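You operate a simulated robot arm through the tools that you are given. There is no shell and no other tool. Be economical: measure what you need, move in short steps, check, and stop when the job is done.

Carry out the task below with a simulated robot arm. There is one attempt and no reset: what you move stays moved.

Task
Brush the mesh clean, lay the patchy bar on it, and put the bloomed bar in the yellow tray.
Fine: use the crumb brush; the line stays locked off, main switch off and key out; put the brush back; the patchy bar is left on the mesh on purpose; the good bars stay.
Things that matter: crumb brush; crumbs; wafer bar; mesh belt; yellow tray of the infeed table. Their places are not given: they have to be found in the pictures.

Only the result counts: the job must be done as asked and must still hold three seconds after the hand-in. Knocking over, shifting, dropping, spilling or breaking anything else fails it.

Robot
A 7-joint arm with a two-finger parallel gripper, fixed in place. Base frame: the origin is at the foot of the arm, x ahead of it, y to its left, z up. Units: m, rad, N and s.
With the tool pointing down near the work surface it reaches from about 0.24 to 0.54 m from the base axis. Its first joint turns from -1.152 to 1.152 rad. Payload 1.57 kg.
The tool frame sits at the grasp point between the pads (the TCP): z along the fingers, y along the line on which they close. The tips reach 0.03 m beyond it. The gripper opens to 0.11 m. The fingers are 0.024 m wide and 0.012 m thick; the gripper's body (0.048 by 0.112 m) begins 0.078 m behind the TCP.
Orientation is that of the tool frame in the base frame, as [roll, pitch, yaw] about the fixed x, y, z axes, in that order (R = Rz(yaw) Ry(pitch) Rx(roll)). With the fingers straight down and closing along the base's y, the tool's x points along the base's -x, its y along +y and its z along -z.

Tools
- The arm moves only by the tool jog_arm. Its argument "commands" is a list of rows, each an object of numbers (a shift or turn left out is 0, a gripper value left out holds the last): "dx", "dy", "dz": the shift along the tool's x, y, z in m; "wx", "wy", "wz": the turn, a rotation vector about the tool's x, y, z in degrees; "gripper": the finger opening in m, from 0 to 0.11. In form: [{"dx": .., "dy": .., "dz": .., "wx": .., "wy": .., "wz": .., "gripper": ..}, ...]. A call has 1 to 12 rows; each row is the pose to reach, as a shift and turn from the pose commanded when the call began, along the tool's axes at that moment. A row lasts 0.2 s, in which the tool goes at most 0.05 m and 0.15 rad; a call with a longer step from one row to the next is refused whole, and so is a gripper value outside its range. A pose out of reach is approached as far as the arm can. The call stops where the force on the tool passes 40 N (or 10 N more than at its start, if that is more) or the arm is blocked; 0.2 s more then pass. Each finger travels about 0.108 m/s and halts on what it meets, pressing with about 24 N; the grip force reading is that of the motor and also rises with nothing between the fingers. The clock runs only during rows and for 0.2 s after the last one: add rows that repeat a pose to give the fingers time. It gives the time, the measured TCP pose, the force on the tool (base axes), the opening and the grip force at its end, in the units of the frame above (readings bear some noise).
- Cameras (640 x 400 px; columns grow to the right, rows downward): "scene" is fixed at [0.1568, -0.416, 1.3676]; the picture's right is [0.68, -0.74, 0.00], its down [-0.65, -0.60, -0.47] and it looks along [0.35, 0.32, -0.88] (base axes); focal length 214 px, centre (320, 200). "wrist" rides on the gripper at [-0.036, 0, -0.08] in the tool frame; the picture's right is [0.00, -1.00, 0.00], its down [0.97, 0.00, -0.24] and it looks along [0.24, 0.00, 0.97] (tool axes); focal length 218 px, centre (320, 200).
- capture(camera): a new picture of that camera. It takes no simulated time.
- locate(camera, pixels): for up to 12 pixels [column, row] of the newest picture of that camera ("zoom" is the newest enlarged one), the place [x, y, z] in the base frame of the surface seen there, good to about 0.002 m. It takes no simulated time.
- zoom(camera, box): a new picture of the part [left, top, right, bottom] of that camera's present view, enlarged. It takes no simulated time.
- job_done(): hands the job in; it is judged then, once.

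Go step by step. Measure first, check grasps and placings, and put right what went wrong. The budget is 80 turns and 34 pictures, counting those below and the enlarged ones. Unless the task says otherwise, let go and move clear before handing in, and close with one line.

The tools are called after "Call:" as name(argument=value, ...) on one line, values as JSON. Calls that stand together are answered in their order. jog_arm: Moves the arm, as the interface text tells. Its arguments: {"type":"object","properties":{"commands":{"type":"array"}},"required":["commands"]} The other tools are called the same way: capture (camera) takes a picture; locate (camera, pixels) gives the place of the surface under pixels of a picture; zoom (camera, box) takes an enlarged picture of a part of a camera's view; job_done () hands the job in.

At the start:

```text
time: 0.0
ee_pos: [0.3543, 0.0659, 1.2136]
ee_rot: [3.142, 0.002, 3.141]
wrist_force: [0.6, -0.8, 0.2]
gripper_width: 0.1101
gripper_force: 0.1
```

scene: 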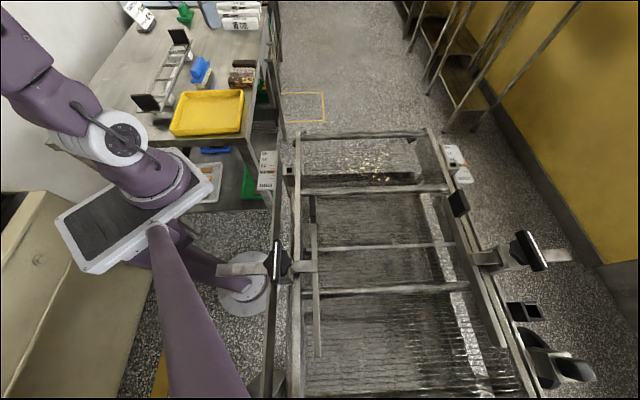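
wrist: 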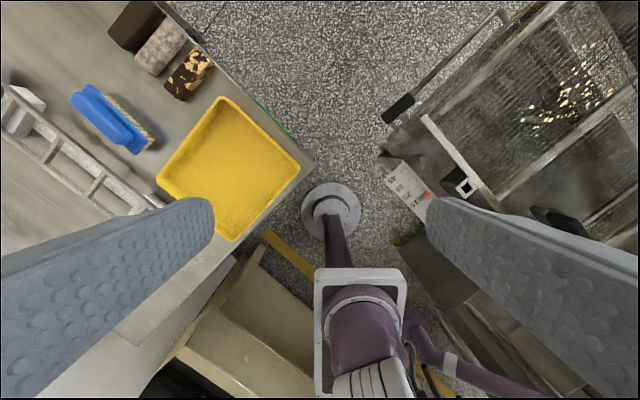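

The wrist picture shows the blue brush near (112,120), three bars at (135,25), (160,47) and (188,73), the tray at (230,165) and crumbs near (565,90). I'll enlarge and measure.

Call:
zoom(camera="wrist", box=[40, 0, 320, 250])

Call:
zoom(camera="scene", box=[260, 110, 500, 260])

Call:
locate(camera="wrist", pixels=[[135, 25], [160, 47], [188, 73], [95, 105], [125, 135], [145, 140], [230, 165], [565, 90], [525, 120], [600, 60], [220, 98], [298, 165]])

Call:
locate(camera="scene", pixels=[[375, 165], [350, 165], [400, 165], [370, 190], [370, 135], [320, 150], [370, 220], [410, 150], [200, 72], [242, 77], [235, 22], [185, 15]])

```text
1.60 times, centred on (180, 125) of wrist
```

zoom: 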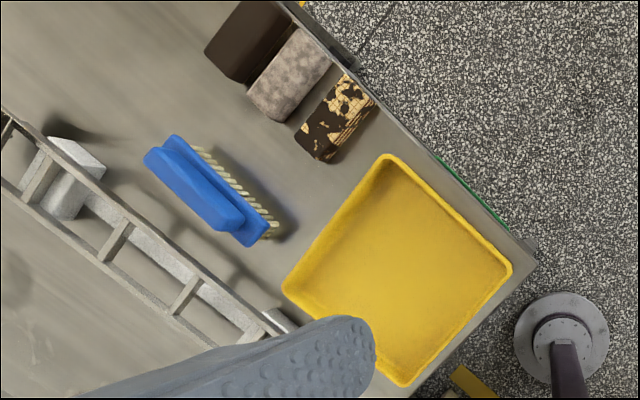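

```text
2.67 times, centred on (380, 185) of scene
```

zoom: 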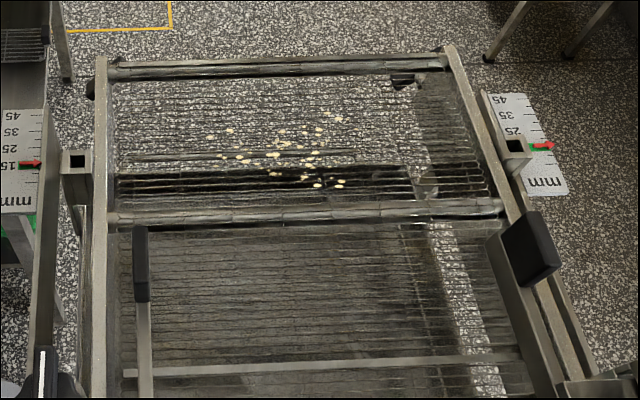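

```text
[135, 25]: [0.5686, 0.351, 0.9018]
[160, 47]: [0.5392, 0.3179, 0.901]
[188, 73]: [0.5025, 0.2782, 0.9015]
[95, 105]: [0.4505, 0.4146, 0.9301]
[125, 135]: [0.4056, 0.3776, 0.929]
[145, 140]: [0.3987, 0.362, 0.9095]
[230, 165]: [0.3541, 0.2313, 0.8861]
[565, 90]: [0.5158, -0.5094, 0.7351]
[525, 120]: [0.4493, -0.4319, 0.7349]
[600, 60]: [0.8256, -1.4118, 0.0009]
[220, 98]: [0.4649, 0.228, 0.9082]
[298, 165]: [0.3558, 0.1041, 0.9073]
```

```text
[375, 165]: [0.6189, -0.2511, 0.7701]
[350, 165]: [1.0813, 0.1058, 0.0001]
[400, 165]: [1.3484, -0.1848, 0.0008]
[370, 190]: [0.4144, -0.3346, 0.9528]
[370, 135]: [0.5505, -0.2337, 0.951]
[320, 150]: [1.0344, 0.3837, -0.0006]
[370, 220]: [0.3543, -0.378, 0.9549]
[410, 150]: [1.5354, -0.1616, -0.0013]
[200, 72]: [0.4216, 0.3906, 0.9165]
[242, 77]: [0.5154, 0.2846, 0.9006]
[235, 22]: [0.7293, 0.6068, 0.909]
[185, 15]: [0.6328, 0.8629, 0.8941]
```

Table surface looks to be about z≈0.88. The crumb depth is ambiguous because the mesh is see-through, so I'll measure the crumbs and mesh wires in an enlargement.

Call:
zoom(camera="scene", box=[295, 120, 455, 220])

Call:
zoom(camera="wrist", box=[380, 0, 640, 210])

```text
4.00 times, centred on (375, 170) of scene
```

zoom: 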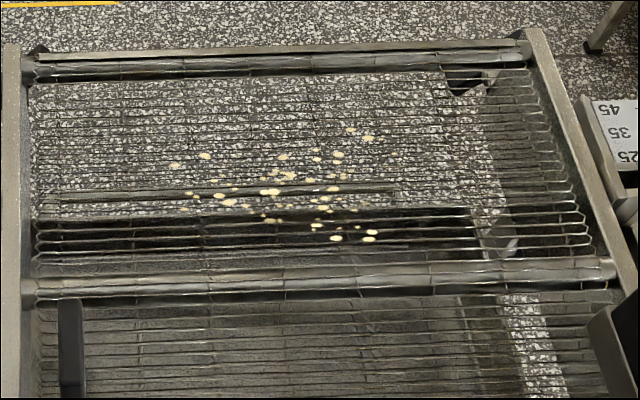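

```text
1.90 times, centred on (510, 105) of wrist
```

zoom: 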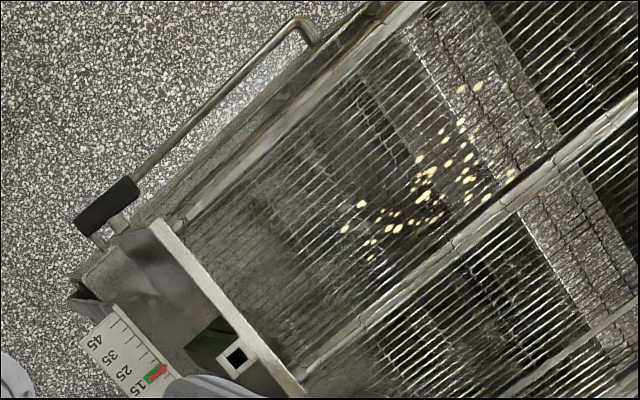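

Call:
locate(camera="wrist", pixels=[[567, 89], [555, 106], [526, 112], [571, 43], [462, 115], [540, 118], [572, 95]])

Call:
locate(camera="zoom", pixels=[[428, 171], [397, 228], [362, 204], [345, 229], [462, 90], [511, 174], [370, 258], [460, 121], [508, 86], [180, 228], [310, 370], [420, 160]])

```text
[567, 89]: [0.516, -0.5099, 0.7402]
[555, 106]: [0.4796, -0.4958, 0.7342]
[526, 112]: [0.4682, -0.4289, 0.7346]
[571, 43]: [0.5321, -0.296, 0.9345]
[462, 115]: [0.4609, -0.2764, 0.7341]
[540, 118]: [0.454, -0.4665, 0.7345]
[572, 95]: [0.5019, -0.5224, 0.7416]
```

```text
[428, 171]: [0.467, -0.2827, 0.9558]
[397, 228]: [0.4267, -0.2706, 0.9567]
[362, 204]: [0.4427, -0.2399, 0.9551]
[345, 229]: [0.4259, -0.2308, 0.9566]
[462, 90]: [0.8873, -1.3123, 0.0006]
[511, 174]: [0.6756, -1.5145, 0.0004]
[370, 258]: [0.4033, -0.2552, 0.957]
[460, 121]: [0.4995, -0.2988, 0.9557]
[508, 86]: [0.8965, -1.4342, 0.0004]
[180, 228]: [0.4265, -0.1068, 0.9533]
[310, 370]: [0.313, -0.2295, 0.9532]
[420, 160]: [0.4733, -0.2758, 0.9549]
```

The mesh surface is at z≈0.955, with crumbs over x 0.40–0.52, y -0.33–-0.23. I'll move above the brush at a safe height to see it and the bars more closely.

Call:
jog_arm(commands=[{"dy": 0.045}, {"dy": 0.09, "dx": -0.01}, {"dy": 0.135, "dx": -0.02}, {"dy": 0.18, "dx": -0.03}, {"dy": 0.225, "dx": -0.04}, {"dy": 0.265, "dx": -0.05, "dz": 0.02}, {"dy": 0.3, "dx": -0.06, "dz": 0.04}, {"dy": 0.3, "dx": -0.06, "dz": 0.07}, {"dy": 0.3, "dx": -0.06, "dz": 0.07}])

Call:
capture(camera="wrist")

```text
time: 2.0
ee_pos: [0.4153, 0.3678, 1.1442]
ee_rot: [3.14, 0.0, 3.141]
wrist_force: [-1.1, 1.4, -0.4]
gripper_width: 0.1099
gripper_force: 0.2
```

```text
27 pictures are left
```

wrist: 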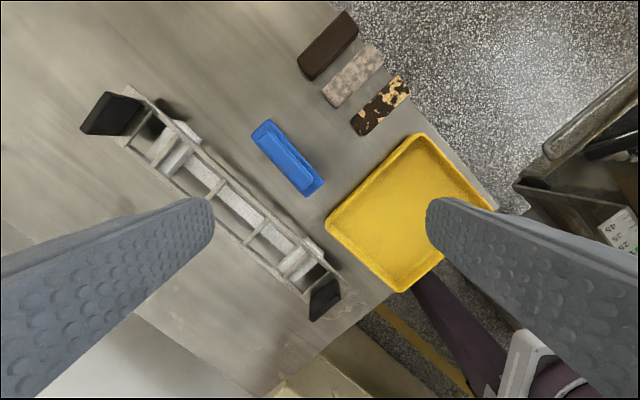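

The brush is at about (288,158), standing on its bristles, with the bars at (327,45), (353,74) and (381,105). I'll locate their edges and ends.

Call:
zoom(camera="wrist", box=[230, 0, 450, 220])

Call:
locate(camera="wrist", pixels=[[258, 128], [316, 188], [288, 158], [272, 140], [300, 172], [230, 130], [330, 100], [385, 215], [345, 215], [415, 145], [400, 285], [482, 205]])

```text
1.82 times, centred on (340, 110) of wrist
```

zoom: 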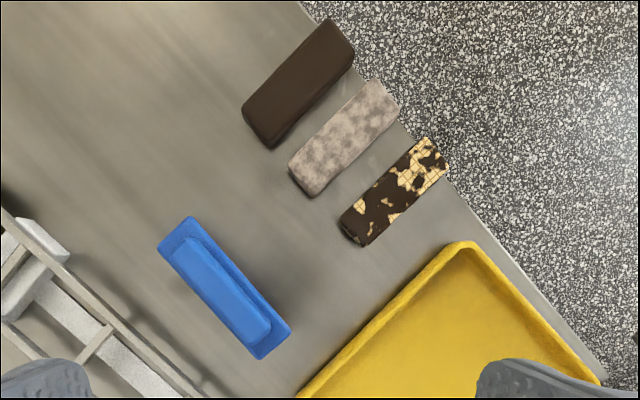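

```text
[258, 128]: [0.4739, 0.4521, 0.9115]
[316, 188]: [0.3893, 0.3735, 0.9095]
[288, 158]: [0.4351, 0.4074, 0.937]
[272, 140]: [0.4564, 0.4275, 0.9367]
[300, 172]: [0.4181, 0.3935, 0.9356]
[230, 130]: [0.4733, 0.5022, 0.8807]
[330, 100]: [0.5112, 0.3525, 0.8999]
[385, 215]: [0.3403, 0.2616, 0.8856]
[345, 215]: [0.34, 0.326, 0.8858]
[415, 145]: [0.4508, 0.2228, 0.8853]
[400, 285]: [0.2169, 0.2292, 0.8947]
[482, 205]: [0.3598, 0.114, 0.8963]
```

Brush runs along about 43° with its handle top at z≈0.937 and the table at 0.881. Now the bar outlines and brush handle edges in the enlargement.

Call:
locate(camera="zoom", pixels=[[345, 222], [372, 240], [422, 142], [444, 165], [292, 172], [315, 192], [370, 84], [396, 108], [181, 250], [202, 238], [250, 340], [270, 322]])

Call:
locate(camera="zoom", pixels=[[393, 192], [344, 138], [300, 80], [162, 245], [190, 218], [255, 356], [288, 330], [470, 250], [305, 395], [600, 380], [225, 290], [440, 205]])

```text
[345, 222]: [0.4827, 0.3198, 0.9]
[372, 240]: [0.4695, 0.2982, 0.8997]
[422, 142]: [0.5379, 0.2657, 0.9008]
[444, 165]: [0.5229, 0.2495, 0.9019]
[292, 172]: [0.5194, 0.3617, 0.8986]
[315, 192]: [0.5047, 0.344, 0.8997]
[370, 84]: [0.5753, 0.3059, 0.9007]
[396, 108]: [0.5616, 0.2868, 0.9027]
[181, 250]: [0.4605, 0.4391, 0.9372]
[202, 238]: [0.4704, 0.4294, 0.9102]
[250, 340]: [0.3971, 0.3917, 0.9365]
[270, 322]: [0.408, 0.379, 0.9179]
```

```text
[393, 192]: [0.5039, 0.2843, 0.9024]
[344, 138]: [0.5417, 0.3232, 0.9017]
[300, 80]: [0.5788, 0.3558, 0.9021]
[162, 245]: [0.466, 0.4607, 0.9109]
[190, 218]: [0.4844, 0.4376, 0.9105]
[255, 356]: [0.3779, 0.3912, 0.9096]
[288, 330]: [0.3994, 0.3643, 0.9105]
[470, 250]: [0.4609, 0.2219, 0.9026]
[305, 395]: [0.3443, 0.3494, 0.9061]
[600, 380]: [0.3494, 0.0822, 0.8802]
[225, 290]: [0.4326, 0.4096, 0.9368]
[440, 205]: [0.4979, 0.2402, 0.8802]
```

Brush centre ≈(0.432,0.413), axis ≈40°; bars run along ≈-44°, patchy at (0.504,0.284), bloomed at (0.542,0.323). Before grasping I'll test the vertical reach over the bloomed bar at a safe height.

Call:
jog_arm(commands=[{"dx": -0.04, "dy": -0.015, "dz": 0.01}, {"dx": -0.08, "dy": -0.03, "dz": 0.03}, {"dx": -0.125, "dy": -0.045, "dz": 0.064}, {"dx": -0.125, "dy": -0.045, "dz": 0.104}, {"dx": -0.125, "dy": -0.045, "dz": 0.124}, {"dx": -0.125, "dy": -0.045, "dz": 0.124}])

```text
refused: row 3 steps farther than a row can; nothing moved
```

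Call:
jog_arm(commands=[{"dx": -0.04, "dy": -0.015, "dz": 0.01}, {"dx": -0.07, "dy": -0.03, "dz": 0.03}, {"dx": -0.1, "dy": -0.04, "dz": 0.06}, {"dx": -0.125, "dy": -0.045, "dz": 0.09}, {"dx": -0.125, "dy": -0.045, "dz": 0.124}, {"dx": -0.125, "dy": -0.045, "dz": 0.124}])

```text
time: 3.4
ee_pos: [0.539, 0.319, 1.0193]
ee_rot: [-3.141, 0.0, 3.141]
wrist_force: [-0.4, -0.1, 0.3]
gripper_width: 0.1101
gripper_force: 0.1
```

Reach to the bar radius is fine. Now I move over the brush handle at (0.4245,0.4045), turning the fingers to close across it.

Call:
jog_arm(commands=[{"dx": 0.023, "dy": 0.0167, "wz": -7.9, "gripper": 0.06}, {"dx": 0.046, "dy": 0.0334, "wz": -15.8}, {"dx": 0.069, "dy": 0.05, "wz": -23.7}, {"dx": 0.092, "dy": 0.067, "wz": -31.6}, {"dx": 0.1148, "dy": 0.0836, "wz": -39.5}, {"dx": 0.1148, "dy": 0.0836, "wz": -39.5}, {"dx": 0.1148, "dy": 0.0836, "wz": -39.5}])

Call:
capture(camera="wrist")

```text
time: 5.0
ee_pos: [0.4248, 0.4016, 1.0188]
ee_rot: [3.141, 0.001, -2.45]
wrist_force: [0.4, 1.0, 0.4]
gripper_width: 0.06
gripper_force: 0.0
```

```text
25 pictures are left
```

wrist: 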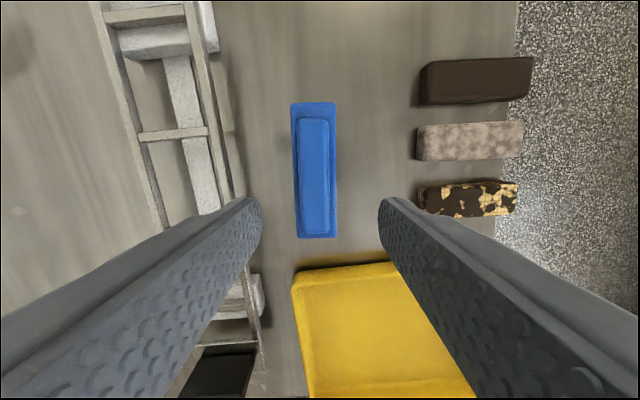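

The fingers are aligned with the brush, whose handle spans columns ~298–329. I'll locate handle edges and ends for the last centring.

Call:
locate(camera="wrist", pixels=[[302, 170], [326, 170], [313, 122], [315, 228], [314, 175], [293, 170], [335, 170], [314, 106], [318, 236], [215, 190], [233, 190]])

```text
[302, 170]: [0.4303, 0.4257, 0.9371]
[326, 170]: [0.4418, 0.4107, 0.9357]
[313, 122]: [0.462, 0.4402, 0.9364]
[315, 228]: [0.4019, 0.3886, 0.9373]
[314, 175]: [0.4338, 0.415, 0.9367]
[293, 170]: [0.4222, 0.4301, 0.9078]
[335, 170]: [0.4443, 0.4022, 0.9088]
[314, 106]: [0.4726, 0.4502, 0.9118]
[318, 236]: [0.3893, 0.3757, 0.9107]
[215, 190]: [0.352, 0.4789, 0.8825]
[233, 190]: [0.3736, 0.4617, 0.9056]
```

Handle centre line is ~4 mm to the +y tool side; I shift, descend to TCP z≈0.944 and close.

Call:
jog_arm(commands=[{"dy": 0.004, "dz": 0.03}, {"dy": 0.004, "dz": 0.06}, {"dy": 0.004, "dz": 0.075}, {"dy": 0.004, "dz": 0.075}, {"dy": 0.004, "dz": 0.075, "gripper": 0.005}, {"dy": 0.004, "dz": 0.075}, {"dy": 0.004, "dz": 0.075}, {"dy": 0.004, "dz": 0.075}])

```text
time: 6.8
ee_pos: [0.4209, 0.4075, 0.9452]
ee_rot: [-3.14, 0.0, -2.452]
wrist_force: [0.4, 0.2, 0.8]
gripper_width: 0.0232
gripper_force: 24.1
```

Gripped at 23 mm with 24 N. Lift straight up and check.

Call:
jog_arm(commands=[{"dz": -0.03}, {"dz": -0.07}, {"dz": -0.115}, {"dz": -0.16}, {"dz": -0.2}, {"dz": -0.2}])

Call:
capture(camera="wrist")

```text
time: 8.2
ee_pos: [0.424, 0.4106, 1.143]
ee_rot: [3.141, -0.002, -2.452]
wrist_force: [-0.2, -0.4, -0.6]
gripper_width: 0.0234
gripper_force: 23.6
```

```text
24 pictures are left
```

wrist: 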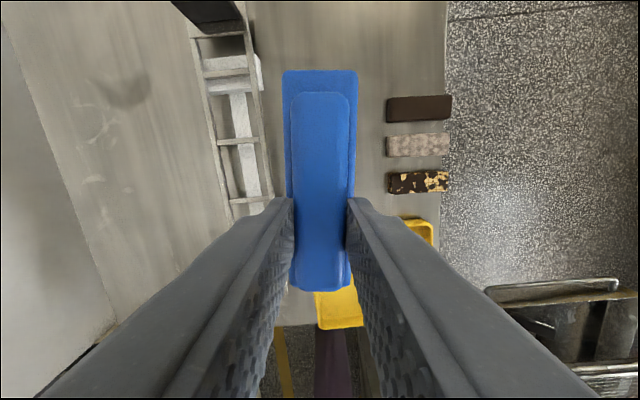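

Brush held squarely. I carry it high across to the mesh, turning so its long axis lies across the belt.

Call:
jog_arm(commands=[{"dx": 0.0245, "dy": -0.0265, "dz": -0.01, "wz": 4.13}, {"dx": 0.0489, "dy": -0.053, "dz": -0.02, "wz": 8.26}, {"dx": 0.0734, "dy": -0.0795, "dz": -0.03, "wz": 12.4}, {"dx": 0.0978, "dy": -0.106, "dz": -0.04, "wz": 16.5}, {"dx": 0.1223, "dy": -0.1325, "dz": -0.05, "wz": 20.7}, {"dx": 0.1467, "dy": -0.159, "dz": -0.05, "wz": 24.8}, {"dx": 0.1712, "dy": -0.1855, "dz": -0.05, "wz": 28.9}, {"dx": 0.1956, "dy": -0.212, "dz": -0.05, "wz": 33.0}, {"dx": 0.2201, "dy": -0.2385, "dz": -0.05, "wz": 37.2}, {"dx": 0.2446, "dy": -0.265, "dz": -0.05, "wz": 41.3}, {"dx": 0.2446, "dy": -0.265, "dz": -0.05, "wz": 41.3}])

```text
time: 10.6
ee_pos: [0.399, 0.0513, 1.1942]
ee_rot: [3.14, 0.0, 3.11]
wrist_force: [0.0, -0.3, -1.7]
gripper_width: 0.0232
gripper_force: 24.0
```

Halfway, all steady. Continue to above the near-left start of the sweep at (0.382,-0.3125) and look.

Call:
jog_arm(commands=[{"dx": 0.0009, "dy": -0.036, "wz": 4.13}, {"dx": 0.0017, "dy": -0.0721, "wz": 8.26}, {"dx": 0.0026, "dy": -0.1081, "wz": 12.4}, {"dx": 0.0035, "dy": -0.1442, "wz": 16.5}, {"dx": 0.0044, "dy": -0.1802, "wz": 20.7}, {"dx": 0.0052, "dy": -0.2162, "wz": 24.8}, {"dx": 0.0061, "dy": -0.2523, "wz": 28.9}, {"dx": 0.007, "dy": -0.2883, "wz": 33.0}, {"dx": 0.0078, "dy": -0.3244, "wz": 37.2}, {"dx": 0.0087, "dy": -0.3604, "wz": 41.3}, {"dx": 0.0087, "dy": -0.3604, "wz": 41.3}])

Call:
capture(camera="wrist")

Call:
zoom(camera="scene", box=[260, 110, 500, 260])

```text
time: 13.0
ee_pos: [0.3809, -0.3142, 1.1907]
ee_rot: [-3.14, 0.001, 2.388]
wrist_force: [0.3, 0.4, -1.1]
gripper_width: 0.0231
gripper_force: 23.9
```

```text
23 pictures are left
```

wrist: 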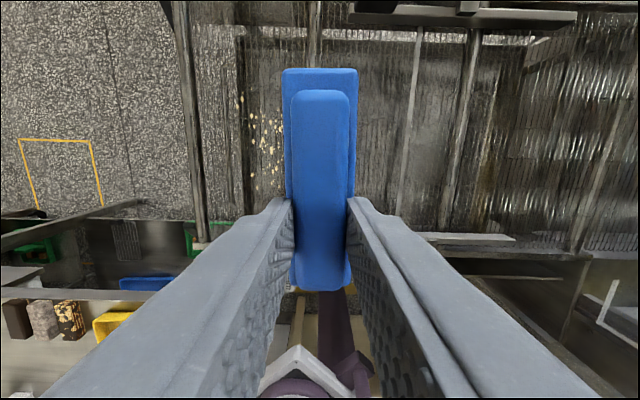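

```text
2.67 times, centred on (380, 185) of scene
```

zoom: 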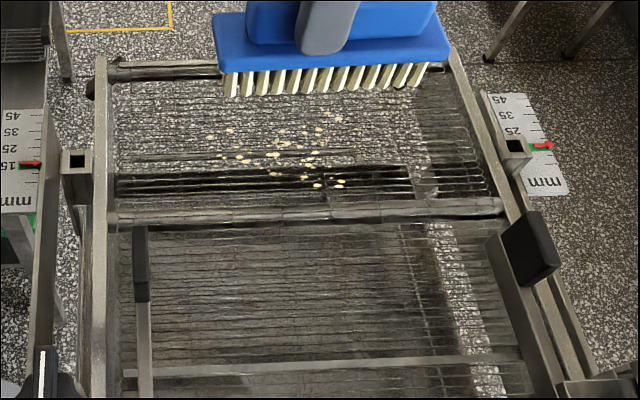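

The crumbs lie at (240–285, 95–190) to the left of the brush; left is the belt's end roller (col ~195). I'll measure rail heights, roller and crumb extents here.

Call:
locate(camera="wrist", pixels=[[190, 120], [200, 235], [235, 130], [262, 120], [257, 187], [241, 97], [280, 150], [470, 238], [450, 12], [412, 100], [225, 215], [378, 237]])

Call:
locate(camera="zoom", pixels=[[101, 130], [101, 220], [140, 260], [140, 235], [472, 120], [530, 240], [280, 72], [76, 165], [145, 330], [515, 148], [300, 212], [110, 68]])

```text
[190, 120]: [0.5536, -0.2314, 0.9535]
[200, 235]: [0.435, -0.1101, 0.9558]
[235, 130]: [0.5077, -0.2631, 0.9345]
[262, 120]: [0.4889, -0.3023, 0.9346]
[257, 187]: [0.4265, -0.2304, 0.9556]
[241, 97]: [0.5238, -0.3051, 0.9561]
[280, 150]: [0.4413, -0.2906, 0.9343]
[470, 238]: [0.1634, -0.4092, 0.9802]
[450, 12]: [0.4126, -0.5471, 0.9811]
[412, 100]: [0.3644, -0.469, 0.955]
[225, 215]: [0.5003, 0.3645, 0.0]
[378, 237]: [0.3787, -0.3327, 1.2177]
```

```text
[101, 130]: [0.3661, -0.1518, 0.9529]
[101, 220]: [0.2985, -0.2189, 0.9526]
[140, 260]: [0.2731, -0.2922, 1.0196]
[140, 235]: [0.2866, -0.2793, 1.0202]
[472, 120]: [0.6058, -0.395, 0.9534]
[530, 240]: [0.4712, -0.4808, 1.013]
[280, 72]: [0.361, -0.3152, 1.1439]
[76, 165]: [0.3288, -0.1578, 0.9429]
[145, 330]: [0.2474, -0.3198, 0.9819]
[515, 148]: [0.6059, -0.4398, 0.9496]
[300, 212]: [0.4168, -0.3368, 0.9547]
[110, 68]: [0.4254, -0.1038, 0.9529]
```

Mesh top and cross bar are level at ≈0.955; knobs at (0.287,-0.279) and (0.471,-0.481) stay clear of the lanes. I descend behind the crumbs, easing to contact.

Call:
jog_arm(commands=[{"dz": 0.04}, {"dz": 0.08}, {"dz": 0.12}, {"dz": 0.155}, {"dz": 0.168}, {"dz": 0.172}, {"dz": 0.1745}, {"dz": 0.176}, {"dz": 0.176}])

Call:
zoom(camera="scene", box=[295, 120, 455, 220])

```text
time: 15.0
ee_pos: [0.3819, -0.3126, 1.0194]
ee_rot: [-3.141, 0.002, 2.388]
wrist_force: [-0.8, 6.3, 20.4]
gripper_width: 0.0234
gripper_force: 23.6
```

```text
4.00 times, centred on (375, 170) of scene
```

zoom: 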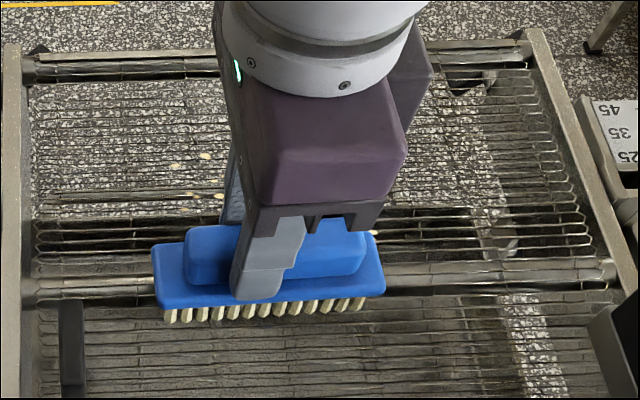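

Contact with 20 N upward force; brush is level behind the crumbs. I ease up 1 mm and sweep the left lane toward the belt's end.

Call:
jog_arm(commands=[{"dz": -0.001}, {"dz": -0.001, "dy": 0.018}, {"dz": -0.001, "dy": 0.036}, {"dz": -0.001, "dy": 0.055}, {"dz": -0.001, "dy": 0.074}, {"dz": -0.001, "dy": 0.093}, {"dz": -0.001, "dy": 0.112}, {"dz": -0.001, "dy": 0.131}, {"dz": -0.001, "dy": 0.15}, {"dz": -0.001, "dy": 0.169}, {"dz": -0.001, "dy": 0.188}, {"dz": -0.001, "dy": 0.205}])

Call:
zoom(camera="scene", box=[295, 100, 455, 200])

```text
time: 17.6
ee_pos: [0.5202, -0.163, 1.0169]
ee_rot: [-3.141, -0.001, 2.39]
wrist_force: [-1.3, 0.3, -0.3]
gripper_width: 0.0235
gripper_force: 24.1
```

```text
4.00 times, centred on (375, 150) of scene
```

zoom: 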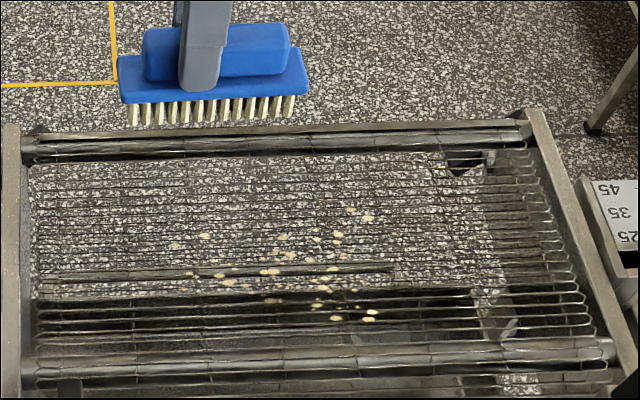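

The crumbs (e.g. (265,271), (370,218)) didn't move: the brush skimmed without contact. I'll lift, return and sweep again with light pressure.

Call:
jog_arm(commands=[{"dz": -0.03}, {"dz": -0.04, "dy": -0.04}, {"dz": -0.04, "dy": -0.085}, {"dz": -0.04, "dy": -0.13}, {"dz": -0.04, "dy": -0.17}, {"dz": -0.04, "dy": -0.205}, {"dz": -0.01, "dy": -0.205}, {"dz": 0.0, "dy": -0.205}, {"dz": 0.0, "dy": -0.205}, {"dz": 0.0, "dy": -0.205}])

```text
time: 19.8
ee_pos: [0.3802, -0.3103, 1.0184]
ee_rot: [3.141, 0.0, 2.389]
wrist_force: [-0.3, -0.2, -1.4]
gripper_width: 0.0234
gripper_force: 23.6
```

No contact at this height; 1 mm lower gave 20 N. I press 1.2 mm down and sweep partway to check the force and effect.

Call:
jog_arm(commands=[{"dz": 0.0006}, {"dz": 0.001}, {"dz": 0.001, "dy": 0.015}, {"dz": 0.001, "dy": 0.03}, {"dz": 0.001, "dy": 0.045}, {"dz": 0.001, "dy": 0.06}, {"dz": 0.001, "dy": 0.075}, {"dz": 0.001, "dy": 0.09}, {"dz": 0.001, "dy": 0.105}, {"dz": 0.001, "dy": 0.12}])

Call:
zoom(camera="scene", box=[295, 100, 455, 200])

```text
time: 22.0
ee_pos: [0.4641, -0.2253, 1.018]
ee_rot: [3.141, -0.001, 2.39]
wrist_force: [0.5, 0.9, -1.4]
gripper_width: 0.0232
gripper_force: 23.6
```

```text
4.00 times, centred on (375, 150) of scene
```

zoom: 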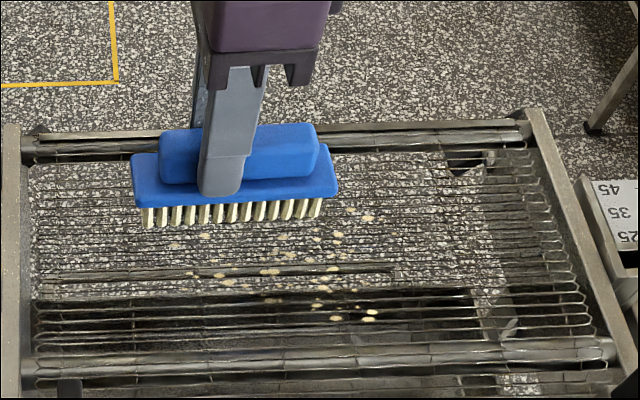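

Crumbs in the swept lane look fainter than those outside, e.g. (175,245) versus (370,318), so brushing seems to wear them away gradually. I'll find contact again here with small steps.

Call:
jog_arm(commands=[{"dz": 0.0007}, {"dz": 0.0014}, {"dz": 0.0014}])

```text
time: 22.8
ee_pos: [0.4639, -0.2244, 1.0174]
ee_rot: [3.141, 0.001, 2.389]
wrist_force: [0.9, 0.5, 5.9]
gripper_width: 0.0235
gripper_force: 24.4
```

Light contact (~6 N). Scrub back and forth in this lane at this height.

Call:
jog_arm(commands=[{"dy": -0.02, "dz": 0.0003}, {"dy": -0.04, "dz": 0.0003}, {"dy": -0.06, "dz": 0.0003}, {"dy": -0.08, "dz": 0.0003}, {"dy": -0.1, "dz": 0.0003}, {"dy": -0.12, "dz": 0.0003}, {"dy": -0.1, "dz": 0.0003}, {"dy": -0.08, "dz": 0.0003}, {"dy": -0.06, "dz": 0.0003}, {"dy": -0.04, "dz": 0.0003}, {"dy": -0.02, "dz": 0.0003}, {"dy": 0.02, "dz": 0.0003}])

Call:
zoom(camera="scene", box=[295, 100, 455, 200])

```text
time: 25.4
ee_pos: [0.4779, -0.2097, 1.0167]
ee_rot: [-3.141, 0.002, 2.387]
wrist_force: [-4.7, -4.0, 11.7]
gripper_width: 0.0232
gripper_force: 23.7
```

```text
4.00 times, centred on (375, 150) of scene
```

zoom: 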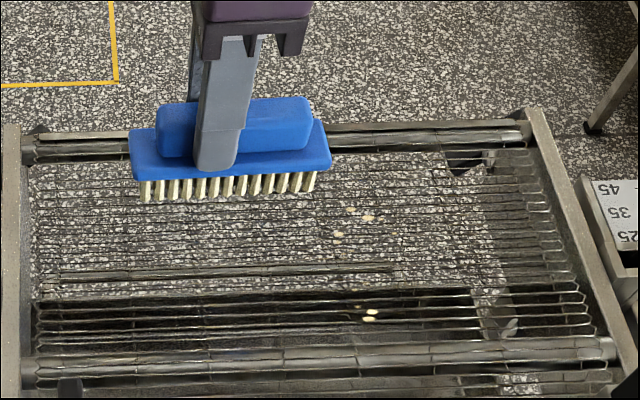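

The left lane is clean; remaining crumbs are at (350,210), (368,217), (338,234), (370,318). I lift, shift outward 70 mm and scrub that lane.

Call:
jog_arm(commands=[{"dz": -0.02}, {"dz": -0.02, "dx": -0.035}, {"dz": -0.02, "dx": -0.07}, {"dz": -0.004, "dx": -0.07}, {"dz": 0.0, "dx": -0.07}, {"dz": 0.0, "dx": -0.07}])

```text
time: 26.8
ee_pos: [0.5299, -0.2576, 1.0159]
ee_rot: [-3.141, 0.002, 2.389]
wrist_force: [1.4, 0.4, -0.6]
gripper_width: 0.0231
gripper_force: 23.5
```

Call:
jog_arm(commands=[{"dz": 0.0006}, {"dz": 0.0012}, {"dz": 0.0012}])

```text
time: 27.6
ee_pos: [0.5297, -0.2584, 1.015]
ee_rot: [3.141, 0.0, 2.389]
wrist_force: [-3.3, 4.3, 20.1]
gripper_width: 0.0235
gripper_force: 24.4
```

Contact at 20 N; ease slightly and scrub this lane back and forth.

Call:
jog_arm(commands=[{"dy": -0.02, "dz": -0.0003}, {"dy": -0.043, "dz": -0.0003}, {"dy": -0.066, "dz": -0.0003}, {"dy": -0.09, "dz": -0.0003}, {"dy": -0.113, "dz": -0.0003}, {"dy": -0.135, "dz": -0.0003}, {"dy": -0.113, "dz": -0.0003}, {"dy": -0.09, "dz": -0.0003}, {"dy": -0.066, "dz": -0.0003}, {"dy": -0.043, "dz": -0.0003}, {"dy": -0.02, "dz": -0.0003}, {"dy": 0.02, "dz": -0.0003}])

Call:
zoom(camera="scene", box=[295, 100, 455, 200])

```text
time: 30.2
ee_pos: [0.5453, -0.2464, 1.0153]
ee_rot: [-3.141, 0.001, 2.389]
wrist_force: [-6.9, -7.1, 21.0]
gripper_width: 0.0235
gripper_force: 24.1
```

```text
4.00 times, centred on (375, 150) of scene
```

zoom: 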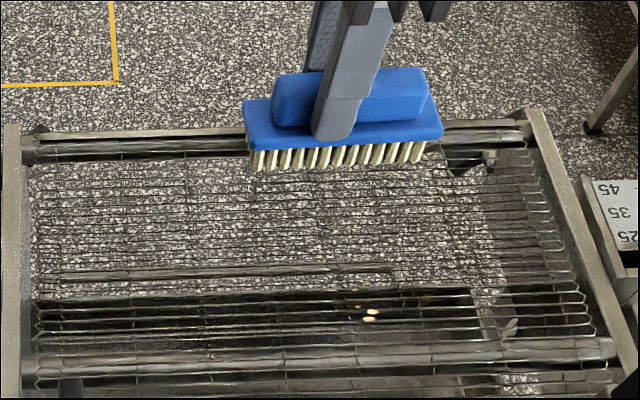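

Only the crumbs at (370,315) remain, near the cross bar. I'll scrub concentrated over that spot.

Call:
jog_arm(commands=[{"dy": -0.03}, {"dy": -0.065}, {"dy": -0.1}, {"dy": -0.125}, {"dy": -0.15}, {"dy": -0.17}, {"dy": -0.15}, {"dy": -0.125}, {"dy": -0.1}, {"dy": -0.125}, {"dy": -0.15}, {"dy": -0.17}])

Call:
jog_arm(commands=[{"dy": 0.02}, {"dy": 0.045}, {"dy": 0.07}, {"dy": 0.1}, {"dy": 0.13}, {"dy": 0.16}, {"dy": 0.18}])

Call:
zoom(camera="scene", box=[295, 100, 455, 200])

```text
time: 30.6
ee_pos: [0.5295, -0.2629, 1.0152]
ee_rot: [3.133, 0.007, 2.389]
wrist_force: [-1.5, -1.0, 5.7]
gripper_width: 0.0235
gripper_force: 23.7
stopped in row 2: the force on the tool passed its limit (the readings are from after the stop); the commanded pose is now the measured one
```

```text
time: 32.2
ee_pos: [0.6528, -0.1282, 1.0161]
ee_rot: [3.134, 0.005, 2.391]
wrist_force: [0.3, -0.1, -1.6]
gripper_width: 0.0236
gripper_force: 23.7
```

```text
4.00 times, centred on (375, 150) of scene
```

zoom: 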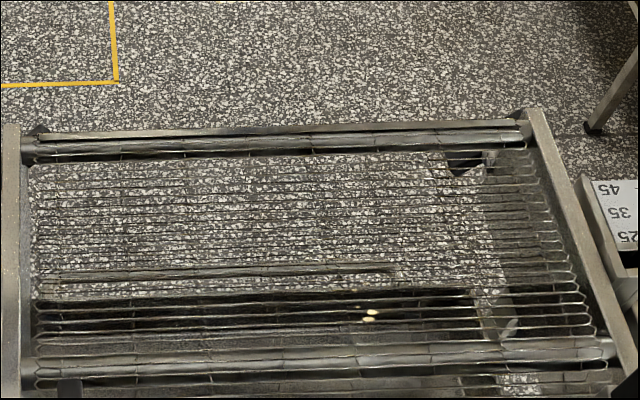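

The earlier call stopped on force and the follow-on stroke took the brush off the end, clear of the belt. Remaining crumbs at (370,315) and (358,308); I'll locate them.

Call:
locate(camera="zoom", pixels=[[372, 312], [368, 319], [358, 308], [374, 311]])

Call:
capture(camera="wrist")

```text
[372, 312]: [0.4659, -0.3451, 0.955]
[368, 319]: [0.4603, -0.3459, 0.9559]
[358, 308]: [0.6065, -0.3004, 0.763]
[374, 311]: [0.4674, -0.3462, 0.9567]
```

```text
15 pictures are left
```

wrist: 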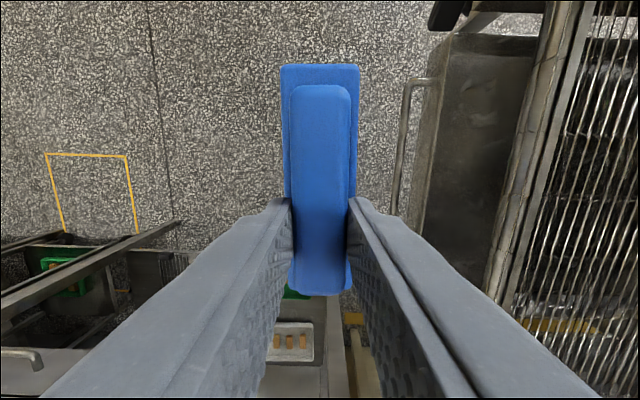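

The last crumbs are at ≈(0.465,-0.345). I return above the start of that lane, just over contact height, undoing the tiny tilt.

Call:
jog_arm(commands=[{"dz": -0.03, "wx": 0.49, "wy": 0.4}, {"dz": -0.04, "dy": -0.045, "wx": 0.49, "wy": 0.4}, {"dz": -0.04, "dy": -0.09, "wx": 0.49, "wy": 0.4}, {"dz": -0.04, "dy": -0.135, "wx": 0.49, "wy": 0.4}, {"dz": -0.04, "dy": -0.18, "wx": 0.49, "wy": 0.4}, {"dz": -0.04, "dy": -0.225, "wx": 0.49, "wy": 0.4}, {"dz": -0.04, "dy": -0.27, "wx": 0.49, "wy": 0.4}, {"dz": -0.04, "dy": -0.3165, "wx": 0.49, "wy": 0.4}, {"dz": -0.01, "dy": -0.3165, "wx": 0.49, "wy": 0.4}, {"dz": -0.002, "dy": -0.3165, "wx": 0.49, "wy": 0.4}, {"dz": 0.0, "dy": -0.3165, "wx": 0.49, "wy": 0.4}])

```text
time: 34.6
ee_pos: [0.4344, -0.3601, 1.0149]
ee_rot: [3.142, 0.002, 2.391]
wrist_force: [-8.3, 8.3, 32.7]
gripper_width: 0.0234
gripper_force: 24.1
```

Contact here at 33 N; ease up 0.8 mm and scrub forward and back over the spot.

Call:
jog_arm(commands=[{"dz": -0.0008}, {"dz": -0.0008, "dy": 0.015}, {"dz": -0.0008, "dy": 0.03}, {"dz": -0.0008, "dy": 0.045}, {"dz": -0.0008, "dy": 0.065}, {"dz": -0.0008, "dy": 0.045}, {"dz": -0.0008, "dy": 0.025}, {"dz": -0.0008, "dy": 0.005}, {"dz": -0.0008, "dy": 0.025}, {"dz": -0.0008, "dy": 0.045}, {"dz": -0.0008, "dy": 0.075}, {"dz": -0.0008, "dy": 0.105}])

Call:
zoom(camera="scene", box=[295, 110, 455, 210])

```text
time: 35.7
ee_pos: [0.4656, -0.3304, 1.0155]
ee_rot: [-3.139, 0.002, 2.388]
wrist_force: [-1.4, 2.5, 7.7]
gripper_width: 0.0237
gripper_force: 24.2
stopped in row 5: the force on the tool passed its limit (the readings are from after the stop); the commanded pose is now the measured one
```

```text
4.00 times, centred on (375, 160) of scene
```

zoom: 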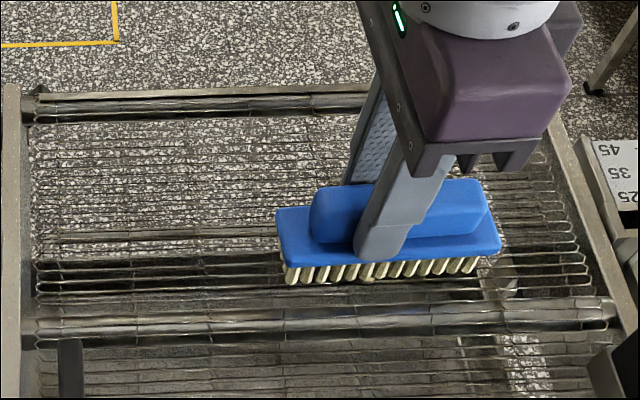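

A trace still shows at (365,278) under the bristles. Ease 0.4 mm and continue the scrub.

Call:
jog_arm(commands=[{"dz": -0.0003}, {"dz": -0.0003, "dy": -0.015}, {"dz": -0.0003, "dy": -0.03}, {"dz": -0.0003, "dy": -0.045}, {"dz": -0.0003, "dy": -0.03}, {"dz": -0.0003, "dy": -0.015}, {"dz": -0.0003, "dy": 0.005}, {"dz": -0.0003, "dy": 0.025}, {"dz": -0.0003, "dy": 0.045}, {"dz": -0.0003, "dy": 0.065}])

Call:
zoom(camera="scene", box=[295, 110, 455, 210])

```text
time: 37.9
ee_pos: [0.5099, -0.2802, 1.0157]
ee_rot: [-3.138, 0.002, 2.39]
wrist_force: [-3.8, -2.7, 8.2]
gripper_width: 0.0236
gripper_force: 24.1
```

```text
4.00 times, centred on (375, 160) of scene
```

zoom: 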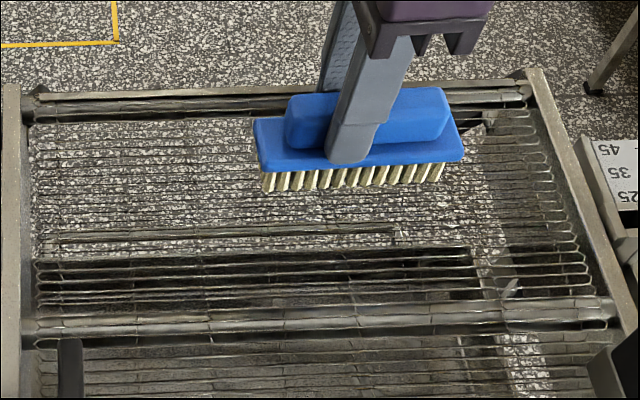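

The mesh shows clean. Lift and carry the brush back toward its place.

Call:
jog_arm(commands=[{"dz": -0.045}, {"dz": -0.09}, {"dz": -0.135}, {"dz": -0.18}, {"dz": -0.18, "dx": 0.0385, "dy": 0.021, "wz": -5.16}, {"dz": -0.18, "dx": 0.0769, "dy": 0.042, "wz": -10.3}, {"dz": -0.18, "dx": 0.1154, "dy": 0.063, "wz": -15.5}, {"dz": -0.18, "dx": 0.1539, "dy": 0.084, "wz": -20.7}, {"dz": -0.18, "dx": 0.1923, "dy": 0.105, "wz": -25.8}, {"dz": -0.18, "dx": 0.2308, "dy": 0.126, "wz": -31}, {"dz": -0.18, "dx": 0.2692, "dy": 0.147, "wz": -36.1}, {"dz": -0.18, "dx": 0.3077, "dy": 0.168, "wz": -41.3}])

```text
time: 40.5
ee_pos: [0.4016, 0.0506, 1.1929]
ee_rot: [-3.137, -0.001, 3.113]
wrist_force: [-0.9, -0.1, -1.7]
gripper_width: 0.0233
gripper_force: 24.3
```

Continue to above the brush's original place at (0.422,0.4076).

Call:
jog_arm(commands=[{"dx": -0.0011, "dy": 0.0358, "wz": -4.13}, {"dx": -0.0022, "dy": 0.0716, "wz": -8.26}, {"dx": -0.0032, "dy": 0.1074, "wz": -12.4}, {"dx": -0.0043, "dy": 0.1432, "wz": -16.5}, {"dx": -0.0054, "dy": 0.179, "wz": -20.7}, {"dx": -0.0065, "dy": 0.2149, "wz": -24.8}, {"dx": -0.0076, "dy": 0.2507, "wz": -28.9}, {"dx": -0.0086, "dy": 0.2865, "wz": -33.0}, {"dx": -0.0097, "dy": 0.3223, "wz": -37.2}, {"dx": -0.0108, "dy": 0.3581, "wz": -41.3}, {"dx": -0.0108, "dy": 0.3581, "dz": 0.04, "wz": -41.3}, {"dx": -0.0108, "dy": 0.3581, "dz": 0.04, "wz": -41.3}])

Call:
capture(camera="wrist")

```text
time: 43.1
ee_pos: [0.421, 0.4085, 1.1514]
ee_rot: [-3.138, -0.003, -2.45]
wrist_force: [0.1, 0.7, -1.8]
gripper_width: 0.0236
gripper_force: 23.7
out of reach, approached as far as the arm can: row 10
```

```text
12 pictures are left
```

wrist: 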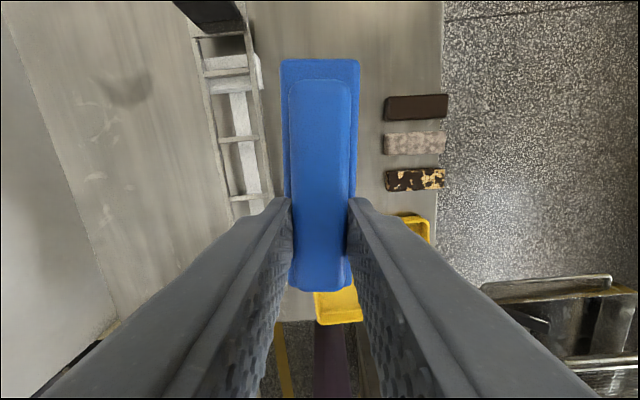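

Brush is over its old spot, slightly pitched in the grip. I descend to just above the table, then ease to contact.

Call:
jog_arm(commands=[{"dz": 0.045}, {"dz": 0.09}, {"dz": 0.135}, {"dz": 0.175}, {"dz": 0.2}, {"dz": 0.207}, {"dz": 0.21}, {"dz": 0.2115}, {"dz": 0.2125}, {"dz": 0.2125}])

```text
time: 45.3
ee_pos: [0.4232, 0.4074, 0.939]
ee_rot: [-3.139, -0.001, -2.452]
wrist_force: [-1.0, -0.7, 16.9]
gripper_width: 0.0235
gripper_force: 24.1
```

Contact with the table (17 N). Ease up 1 mm, open and retreat upward.

Call:
jog_arm(commands=[{"dz": -0.001}, {"dz": -0.001, "gripper": 0.04}, {"dz": -0.001, "gripper": 0.06}, {"dz": -0.001}, {"dz": -0.03}, {"dz": -0.07}, {"dz": -0.11}, {"dz": -0.15}, {"dz": -0.19}, {"dz": -0.19}])

Call:
capture(camera="wrist")

```text
time: 47.5
ee_pos: [0.4203, 0.4095, 1.1285]
ee_rot: [-3.139, -0.002, -2.45]
wrist_force: [0.0, 1.9, 0.3]
gripper_width: 0.0599
gripper_force: 0.1
```

```text
11 pictures are left
```

wrist: 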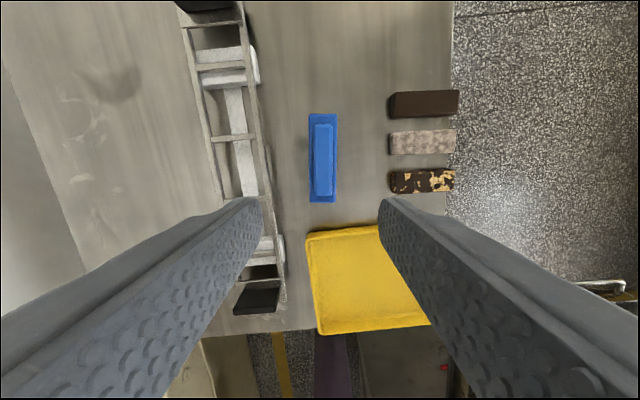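

The brush stands in its old place at (323,158). I'll verify it and get precise bar corners.

Call:
locate(camera="wrist", pixels=[[323, 130], [323, 188], [323, 115], [323, 201], [394, 181], [454, 181], [423, 172], [423, 189], [393, 142], [453, 142], [423, 132], [423, 152]])

Call:
locate(camera="wrist", pixels=[[360, 280], [325, 320], [315, 245], [400, 310], [340, 240], [360, 240], [365, 232]])

```text
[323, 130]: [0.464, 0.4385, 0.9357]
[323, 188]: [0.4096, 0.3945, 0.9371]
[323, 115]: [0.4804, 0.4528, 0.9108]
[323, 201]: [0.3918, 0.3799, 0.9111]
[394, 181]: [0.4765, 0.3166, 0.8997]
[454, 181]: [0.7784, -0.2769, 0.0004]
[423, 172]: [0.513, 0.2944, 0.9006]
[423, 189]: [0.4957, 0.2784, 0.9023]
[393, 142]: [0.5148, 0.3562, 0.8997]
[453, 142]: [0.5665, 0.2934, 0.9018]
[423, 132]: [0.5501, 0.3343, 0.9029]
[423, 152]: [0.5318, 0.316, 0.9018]
```

```text
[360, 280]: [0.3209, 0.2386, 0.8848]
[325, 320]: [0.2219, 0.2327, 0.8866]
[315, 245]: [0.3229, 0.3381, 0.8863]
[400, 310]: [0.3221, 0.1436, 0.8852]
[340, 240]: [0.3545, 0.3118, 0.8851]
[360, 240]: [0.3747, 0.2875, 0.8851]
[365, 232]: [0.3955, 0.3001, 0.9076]
```

The brush is back within a few mm. Next: move above the patchy bar (0.504,0.286), turning the fingers to close across it, and look.

Call:
jog_arm(commands=[{"dx": 0.0014, "dy": -0.0133, "wz": 7.9, "gripper": 0.046}, {"dx": 0.0027, "dy": -0.0266, "wz": 15.8}, {"dx": 0.004, "dy": -0.04, "wz": 23.6}, {"dx": 0.0054, "dy": -0.0533, "wz": 31.5}, {"dx": 0.0068, "dy": -0.0665, "wz": 39.4}, {"dx": 0.0081, "dy": -0.08, "wz": 47.2}, {"dx": 0.0095, "dy": -0.093, "wz": 55.1}, {"dx": 0.0108, "dy": -0.106, "wz": 63}, {"dx": 0.0122, "dy": -0.12, "dz": 0.03, "wz": 70.8}, {"dx": 0.0135, "dy": -0.133, "dz": 0.06, "wz": 78.7}, {"dx": 0.0149, "dy": -0.146, "dz": 0.09, "wz": 86.6}, {"dx": 0.0149, "dy": -0.146, "dz": 0.09, "wz": 86.6}])

Call:
capture(camera="wrist")

```text
time: 50.1
ee_pos: [0.5042, 0.284, 1.0376]
ee_rot: [-3.138, 0.004, 2.318]
wrist_force: [0.9, 0.6, 0.3]
gripper_width: 0.046
gripper_force: 0.1
```

```text
10 pictures are left
```

wrist: 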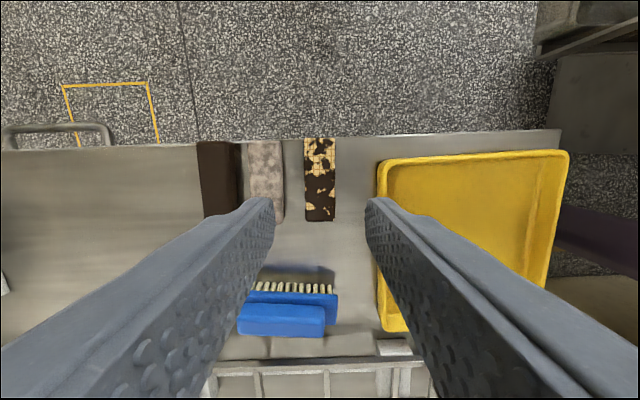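

The patchy bar appears vertical at (320,180), so alignment is right. I locate its corners and neighbours' edges.

Call:
locate(camera="wrist", pixels=[[308, 160], [334, 160], [308, 212], [333, 212], [320, 180], [322, 145], [282, 165], [252, 160], [265, 180], [385, 180], [268, 147], [240, 165]])

```text
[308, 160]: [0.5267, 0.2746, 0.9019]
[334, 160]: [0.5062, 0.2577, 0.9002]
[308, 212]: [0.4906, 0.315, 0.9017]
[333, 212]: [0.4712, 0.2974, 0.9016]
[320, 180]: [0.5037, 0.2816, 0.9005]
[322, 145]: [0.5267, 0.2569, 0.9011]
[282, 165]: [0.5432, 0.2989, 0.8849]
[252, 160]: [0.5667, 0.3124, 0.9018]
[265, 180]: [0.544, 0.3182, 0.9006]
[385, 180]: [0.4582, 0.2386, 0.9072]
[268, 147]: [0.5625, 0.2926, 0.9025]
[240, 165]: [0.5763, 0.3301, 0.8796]
```

Patchy bar centre line is 3 mm to the tool's -y side; finger clearance to the bloomed bar is ~6 mm. Descend to z≈0.914 and close.

Call:
jog_arm(commands=[{"dy": -0.003, "dz": 0.04}, {"dy": -0.003, "dz": 0.08}, {"dy": -0.003, "dz": 0.11}, {"dy": -0.003, "dz": 0.124}, {"dy": -0.003, "dz": 0.124}, {"dy": -0.003, "dz": 0.124, "gripper": 0.01}, {"dy": -0.003, "dz": 0.124}, {"dy": -0.003, "dz": 0.124}, {"dy": -0.003, "dz": 0.124}])

```text
time: 52.1
ee_pos: [0.5014, 0.282, 0.9141]
ee_rot: [-3.14, 0.004, 2.321]
wrist_force: [0.4, -0.2, -1.0]
gripper_width: 0.029
gripper_force: 13.6
```

Closed on 29 mm; lift straight up and check grip.

Call:
jog_arm(commands=[{"dz": 0.0}, {"dz": -0.03}, {"dz": -0.07}, {"dz": -0.115}, {"dz": -0.16}, {"dz": -0.205}, {"dz": -0.25}, {"dz": -0.25}])

```text
time: 53.9
ee_pos: [0.4987, 0.2856, 1.1651]
ee_rot: [-3.139, 0.003, 2.321]
wrist_force: [-1.0, 0.2, -0.4]
gripper_width: 0.0292
gripper_force: 13.8
```

Bar held (29 mm). Carry it high across to above the cleaned mesh section, near (0.464,-0.265).

Call:
jog_arm(commands=[{"dx": -0.0314, "dy": -0.0335, "wz": -0.4}, {"dx": -0.0627, "dy": -0.067, "wz": -0.8}, {"dx": -0.094, "dy": -0.1004, "wz": -1.2}, {"dx": -0.1254, "dy": -0.1339, "wz": -1.6}, {"dx": -0.1568, "dy": -0.1674, "wz": -2}, {"dx": -0.1881, "dy": -0.2009, "wz": -2.4}, {"dx": -0.2195, "dy": -0.2343, "wz": -2.8}, {"dx": -0.2508, "dy": -0.2678, "wz": -3.2}, {"dx": -0.2822, "dy": -0.3013, "wz": -3.6}, {"dx": -0.3135, "dy": -0.3348, "wz": -4}, {"dx": -0.3449, "dy": -0.3682, "wz": -4.3}, {"dx": -0.3762, "dy": -0.4017, "wz": -4.3}])

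Call:
capture(camera="wrist")

```text
time: 56.5
ee_pos: [0.461, -0.268, 1.1699]
ee_rot: [-3.14, 0.004, 2.395]
wrist_force: [0.0, -0.4, -1.0]
gripper_width: 0.0292
gripper_force: 14.1
```

```text
9 pictures are left
```

wrist: 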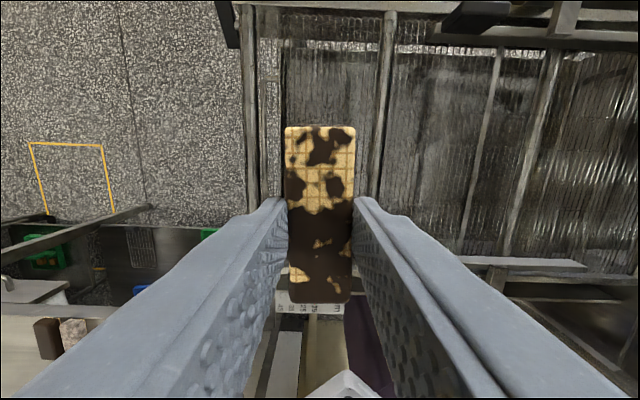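

Bar is centred between roller and cross bar over clean mesh. Descend to gentle contact.

Call:
jog_arm(commands=[{"dz": 0.045}, {"dz": 0.09}, {"dz": 0.135}, {"dz": 0.16}, {"dz": 0.17}, {"dz": 0.173}, {"dz": 0.1745}, {"dz": 0.1745}])

```text
time: 58.3
ee_pos: [0.4635, -0.2656, 0.9924]
ee_rot: [-3.138, 0.003, 2.395]
wrist_force: [-0.4, 0.3, -0.3]
gripper_width: 0.0291
gripper_force: 13.6
```

Call:
jog_arm(commands=[{"dz": 0.001}, {"dz": 0.002}, {"dz": 0.002}])

```text
time: 59.1
ee_pos: [0.4648, -0.266, 0.9915]
ee_rot: [-3.139, 0.004, 2.396]
wrist_force: [-1.0, -0.5, -0.1]
gripper_width: 0.0292
gripper_force: 14.1
```

No contact yet; continue in half-millimetre steps.

Call:
jog_arm(commands=[{"dz": 0.0005}, {"dz": 0.001}, {"dz": 0.0015}, {"dz": 0.0015}])

```text
time: 60.1
ee_pos: [0.4634, -0.2663, 0.9902]
ee_rot: [-3.137, 0.003, 2.394]
wrist_force: [-0.6, -0.8, -0.1]
gripper_width: 0.0288
gripper_force: 13.9
```

Call:
jog_arm(commands=[{"dz": 0.0005}, {"dz": 0.001}, {"dz": 0.0015}, {"dz": 0.0015}])

Call:
zoom(camera="scene", box=[315, 130, 435, 205])

```text
time: 61.1
ee_pos: [0.4641, -0.2657, 0.9879]
ee_rot: [-3.139, 0.002, 2.395]
wrist_force: [-1.6, 0.7, 12.3]
gripper_width: 0.0291
gripper_force: 13.9
```

```text
5.33 times, centred on (375, 168) of scene
```

zoom: 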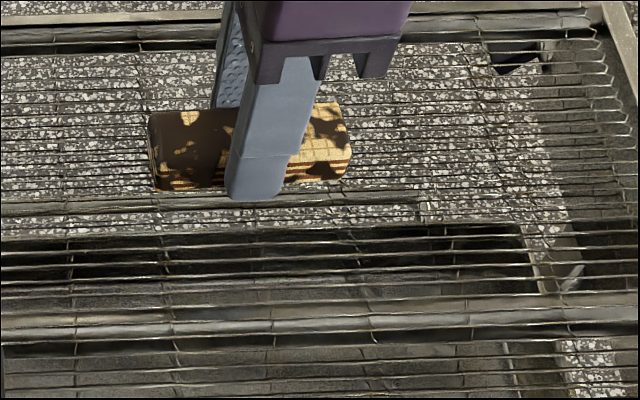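

Contact at 12 N; the bar rests on the mesh. Ease, open just a little and rise clear.

Call:
jog_arm(commands=[{"dz": -0.0005}, {"dz": -0.0005, "gripper": 0.046}, {"dz": -0.0005}, {"dz": -0.0005}, {"dz": -0.03}, {"dz": -0.07}, {"dz": -0.115}, {"dz": -0.16}, {"dz": -0.18}, {"dz": -0.18}])

Call:
capture(camera="wrist")

```text
time: 63.3
ee_pos: [0.4632, -0.2652, 1.1676]
ee_rot: [-3.139, 0.004, 2.394]
wrist_force: [0.0, 0.2, 1.1]
gripper_width: 0.0459
gripper_force: 0.1
```

```text
7 pictures are left
```

wrist: 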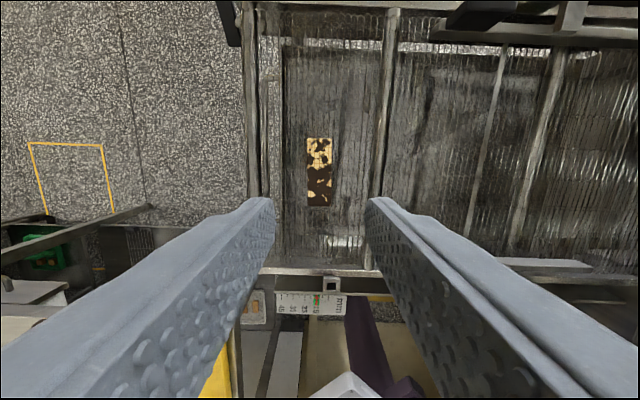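

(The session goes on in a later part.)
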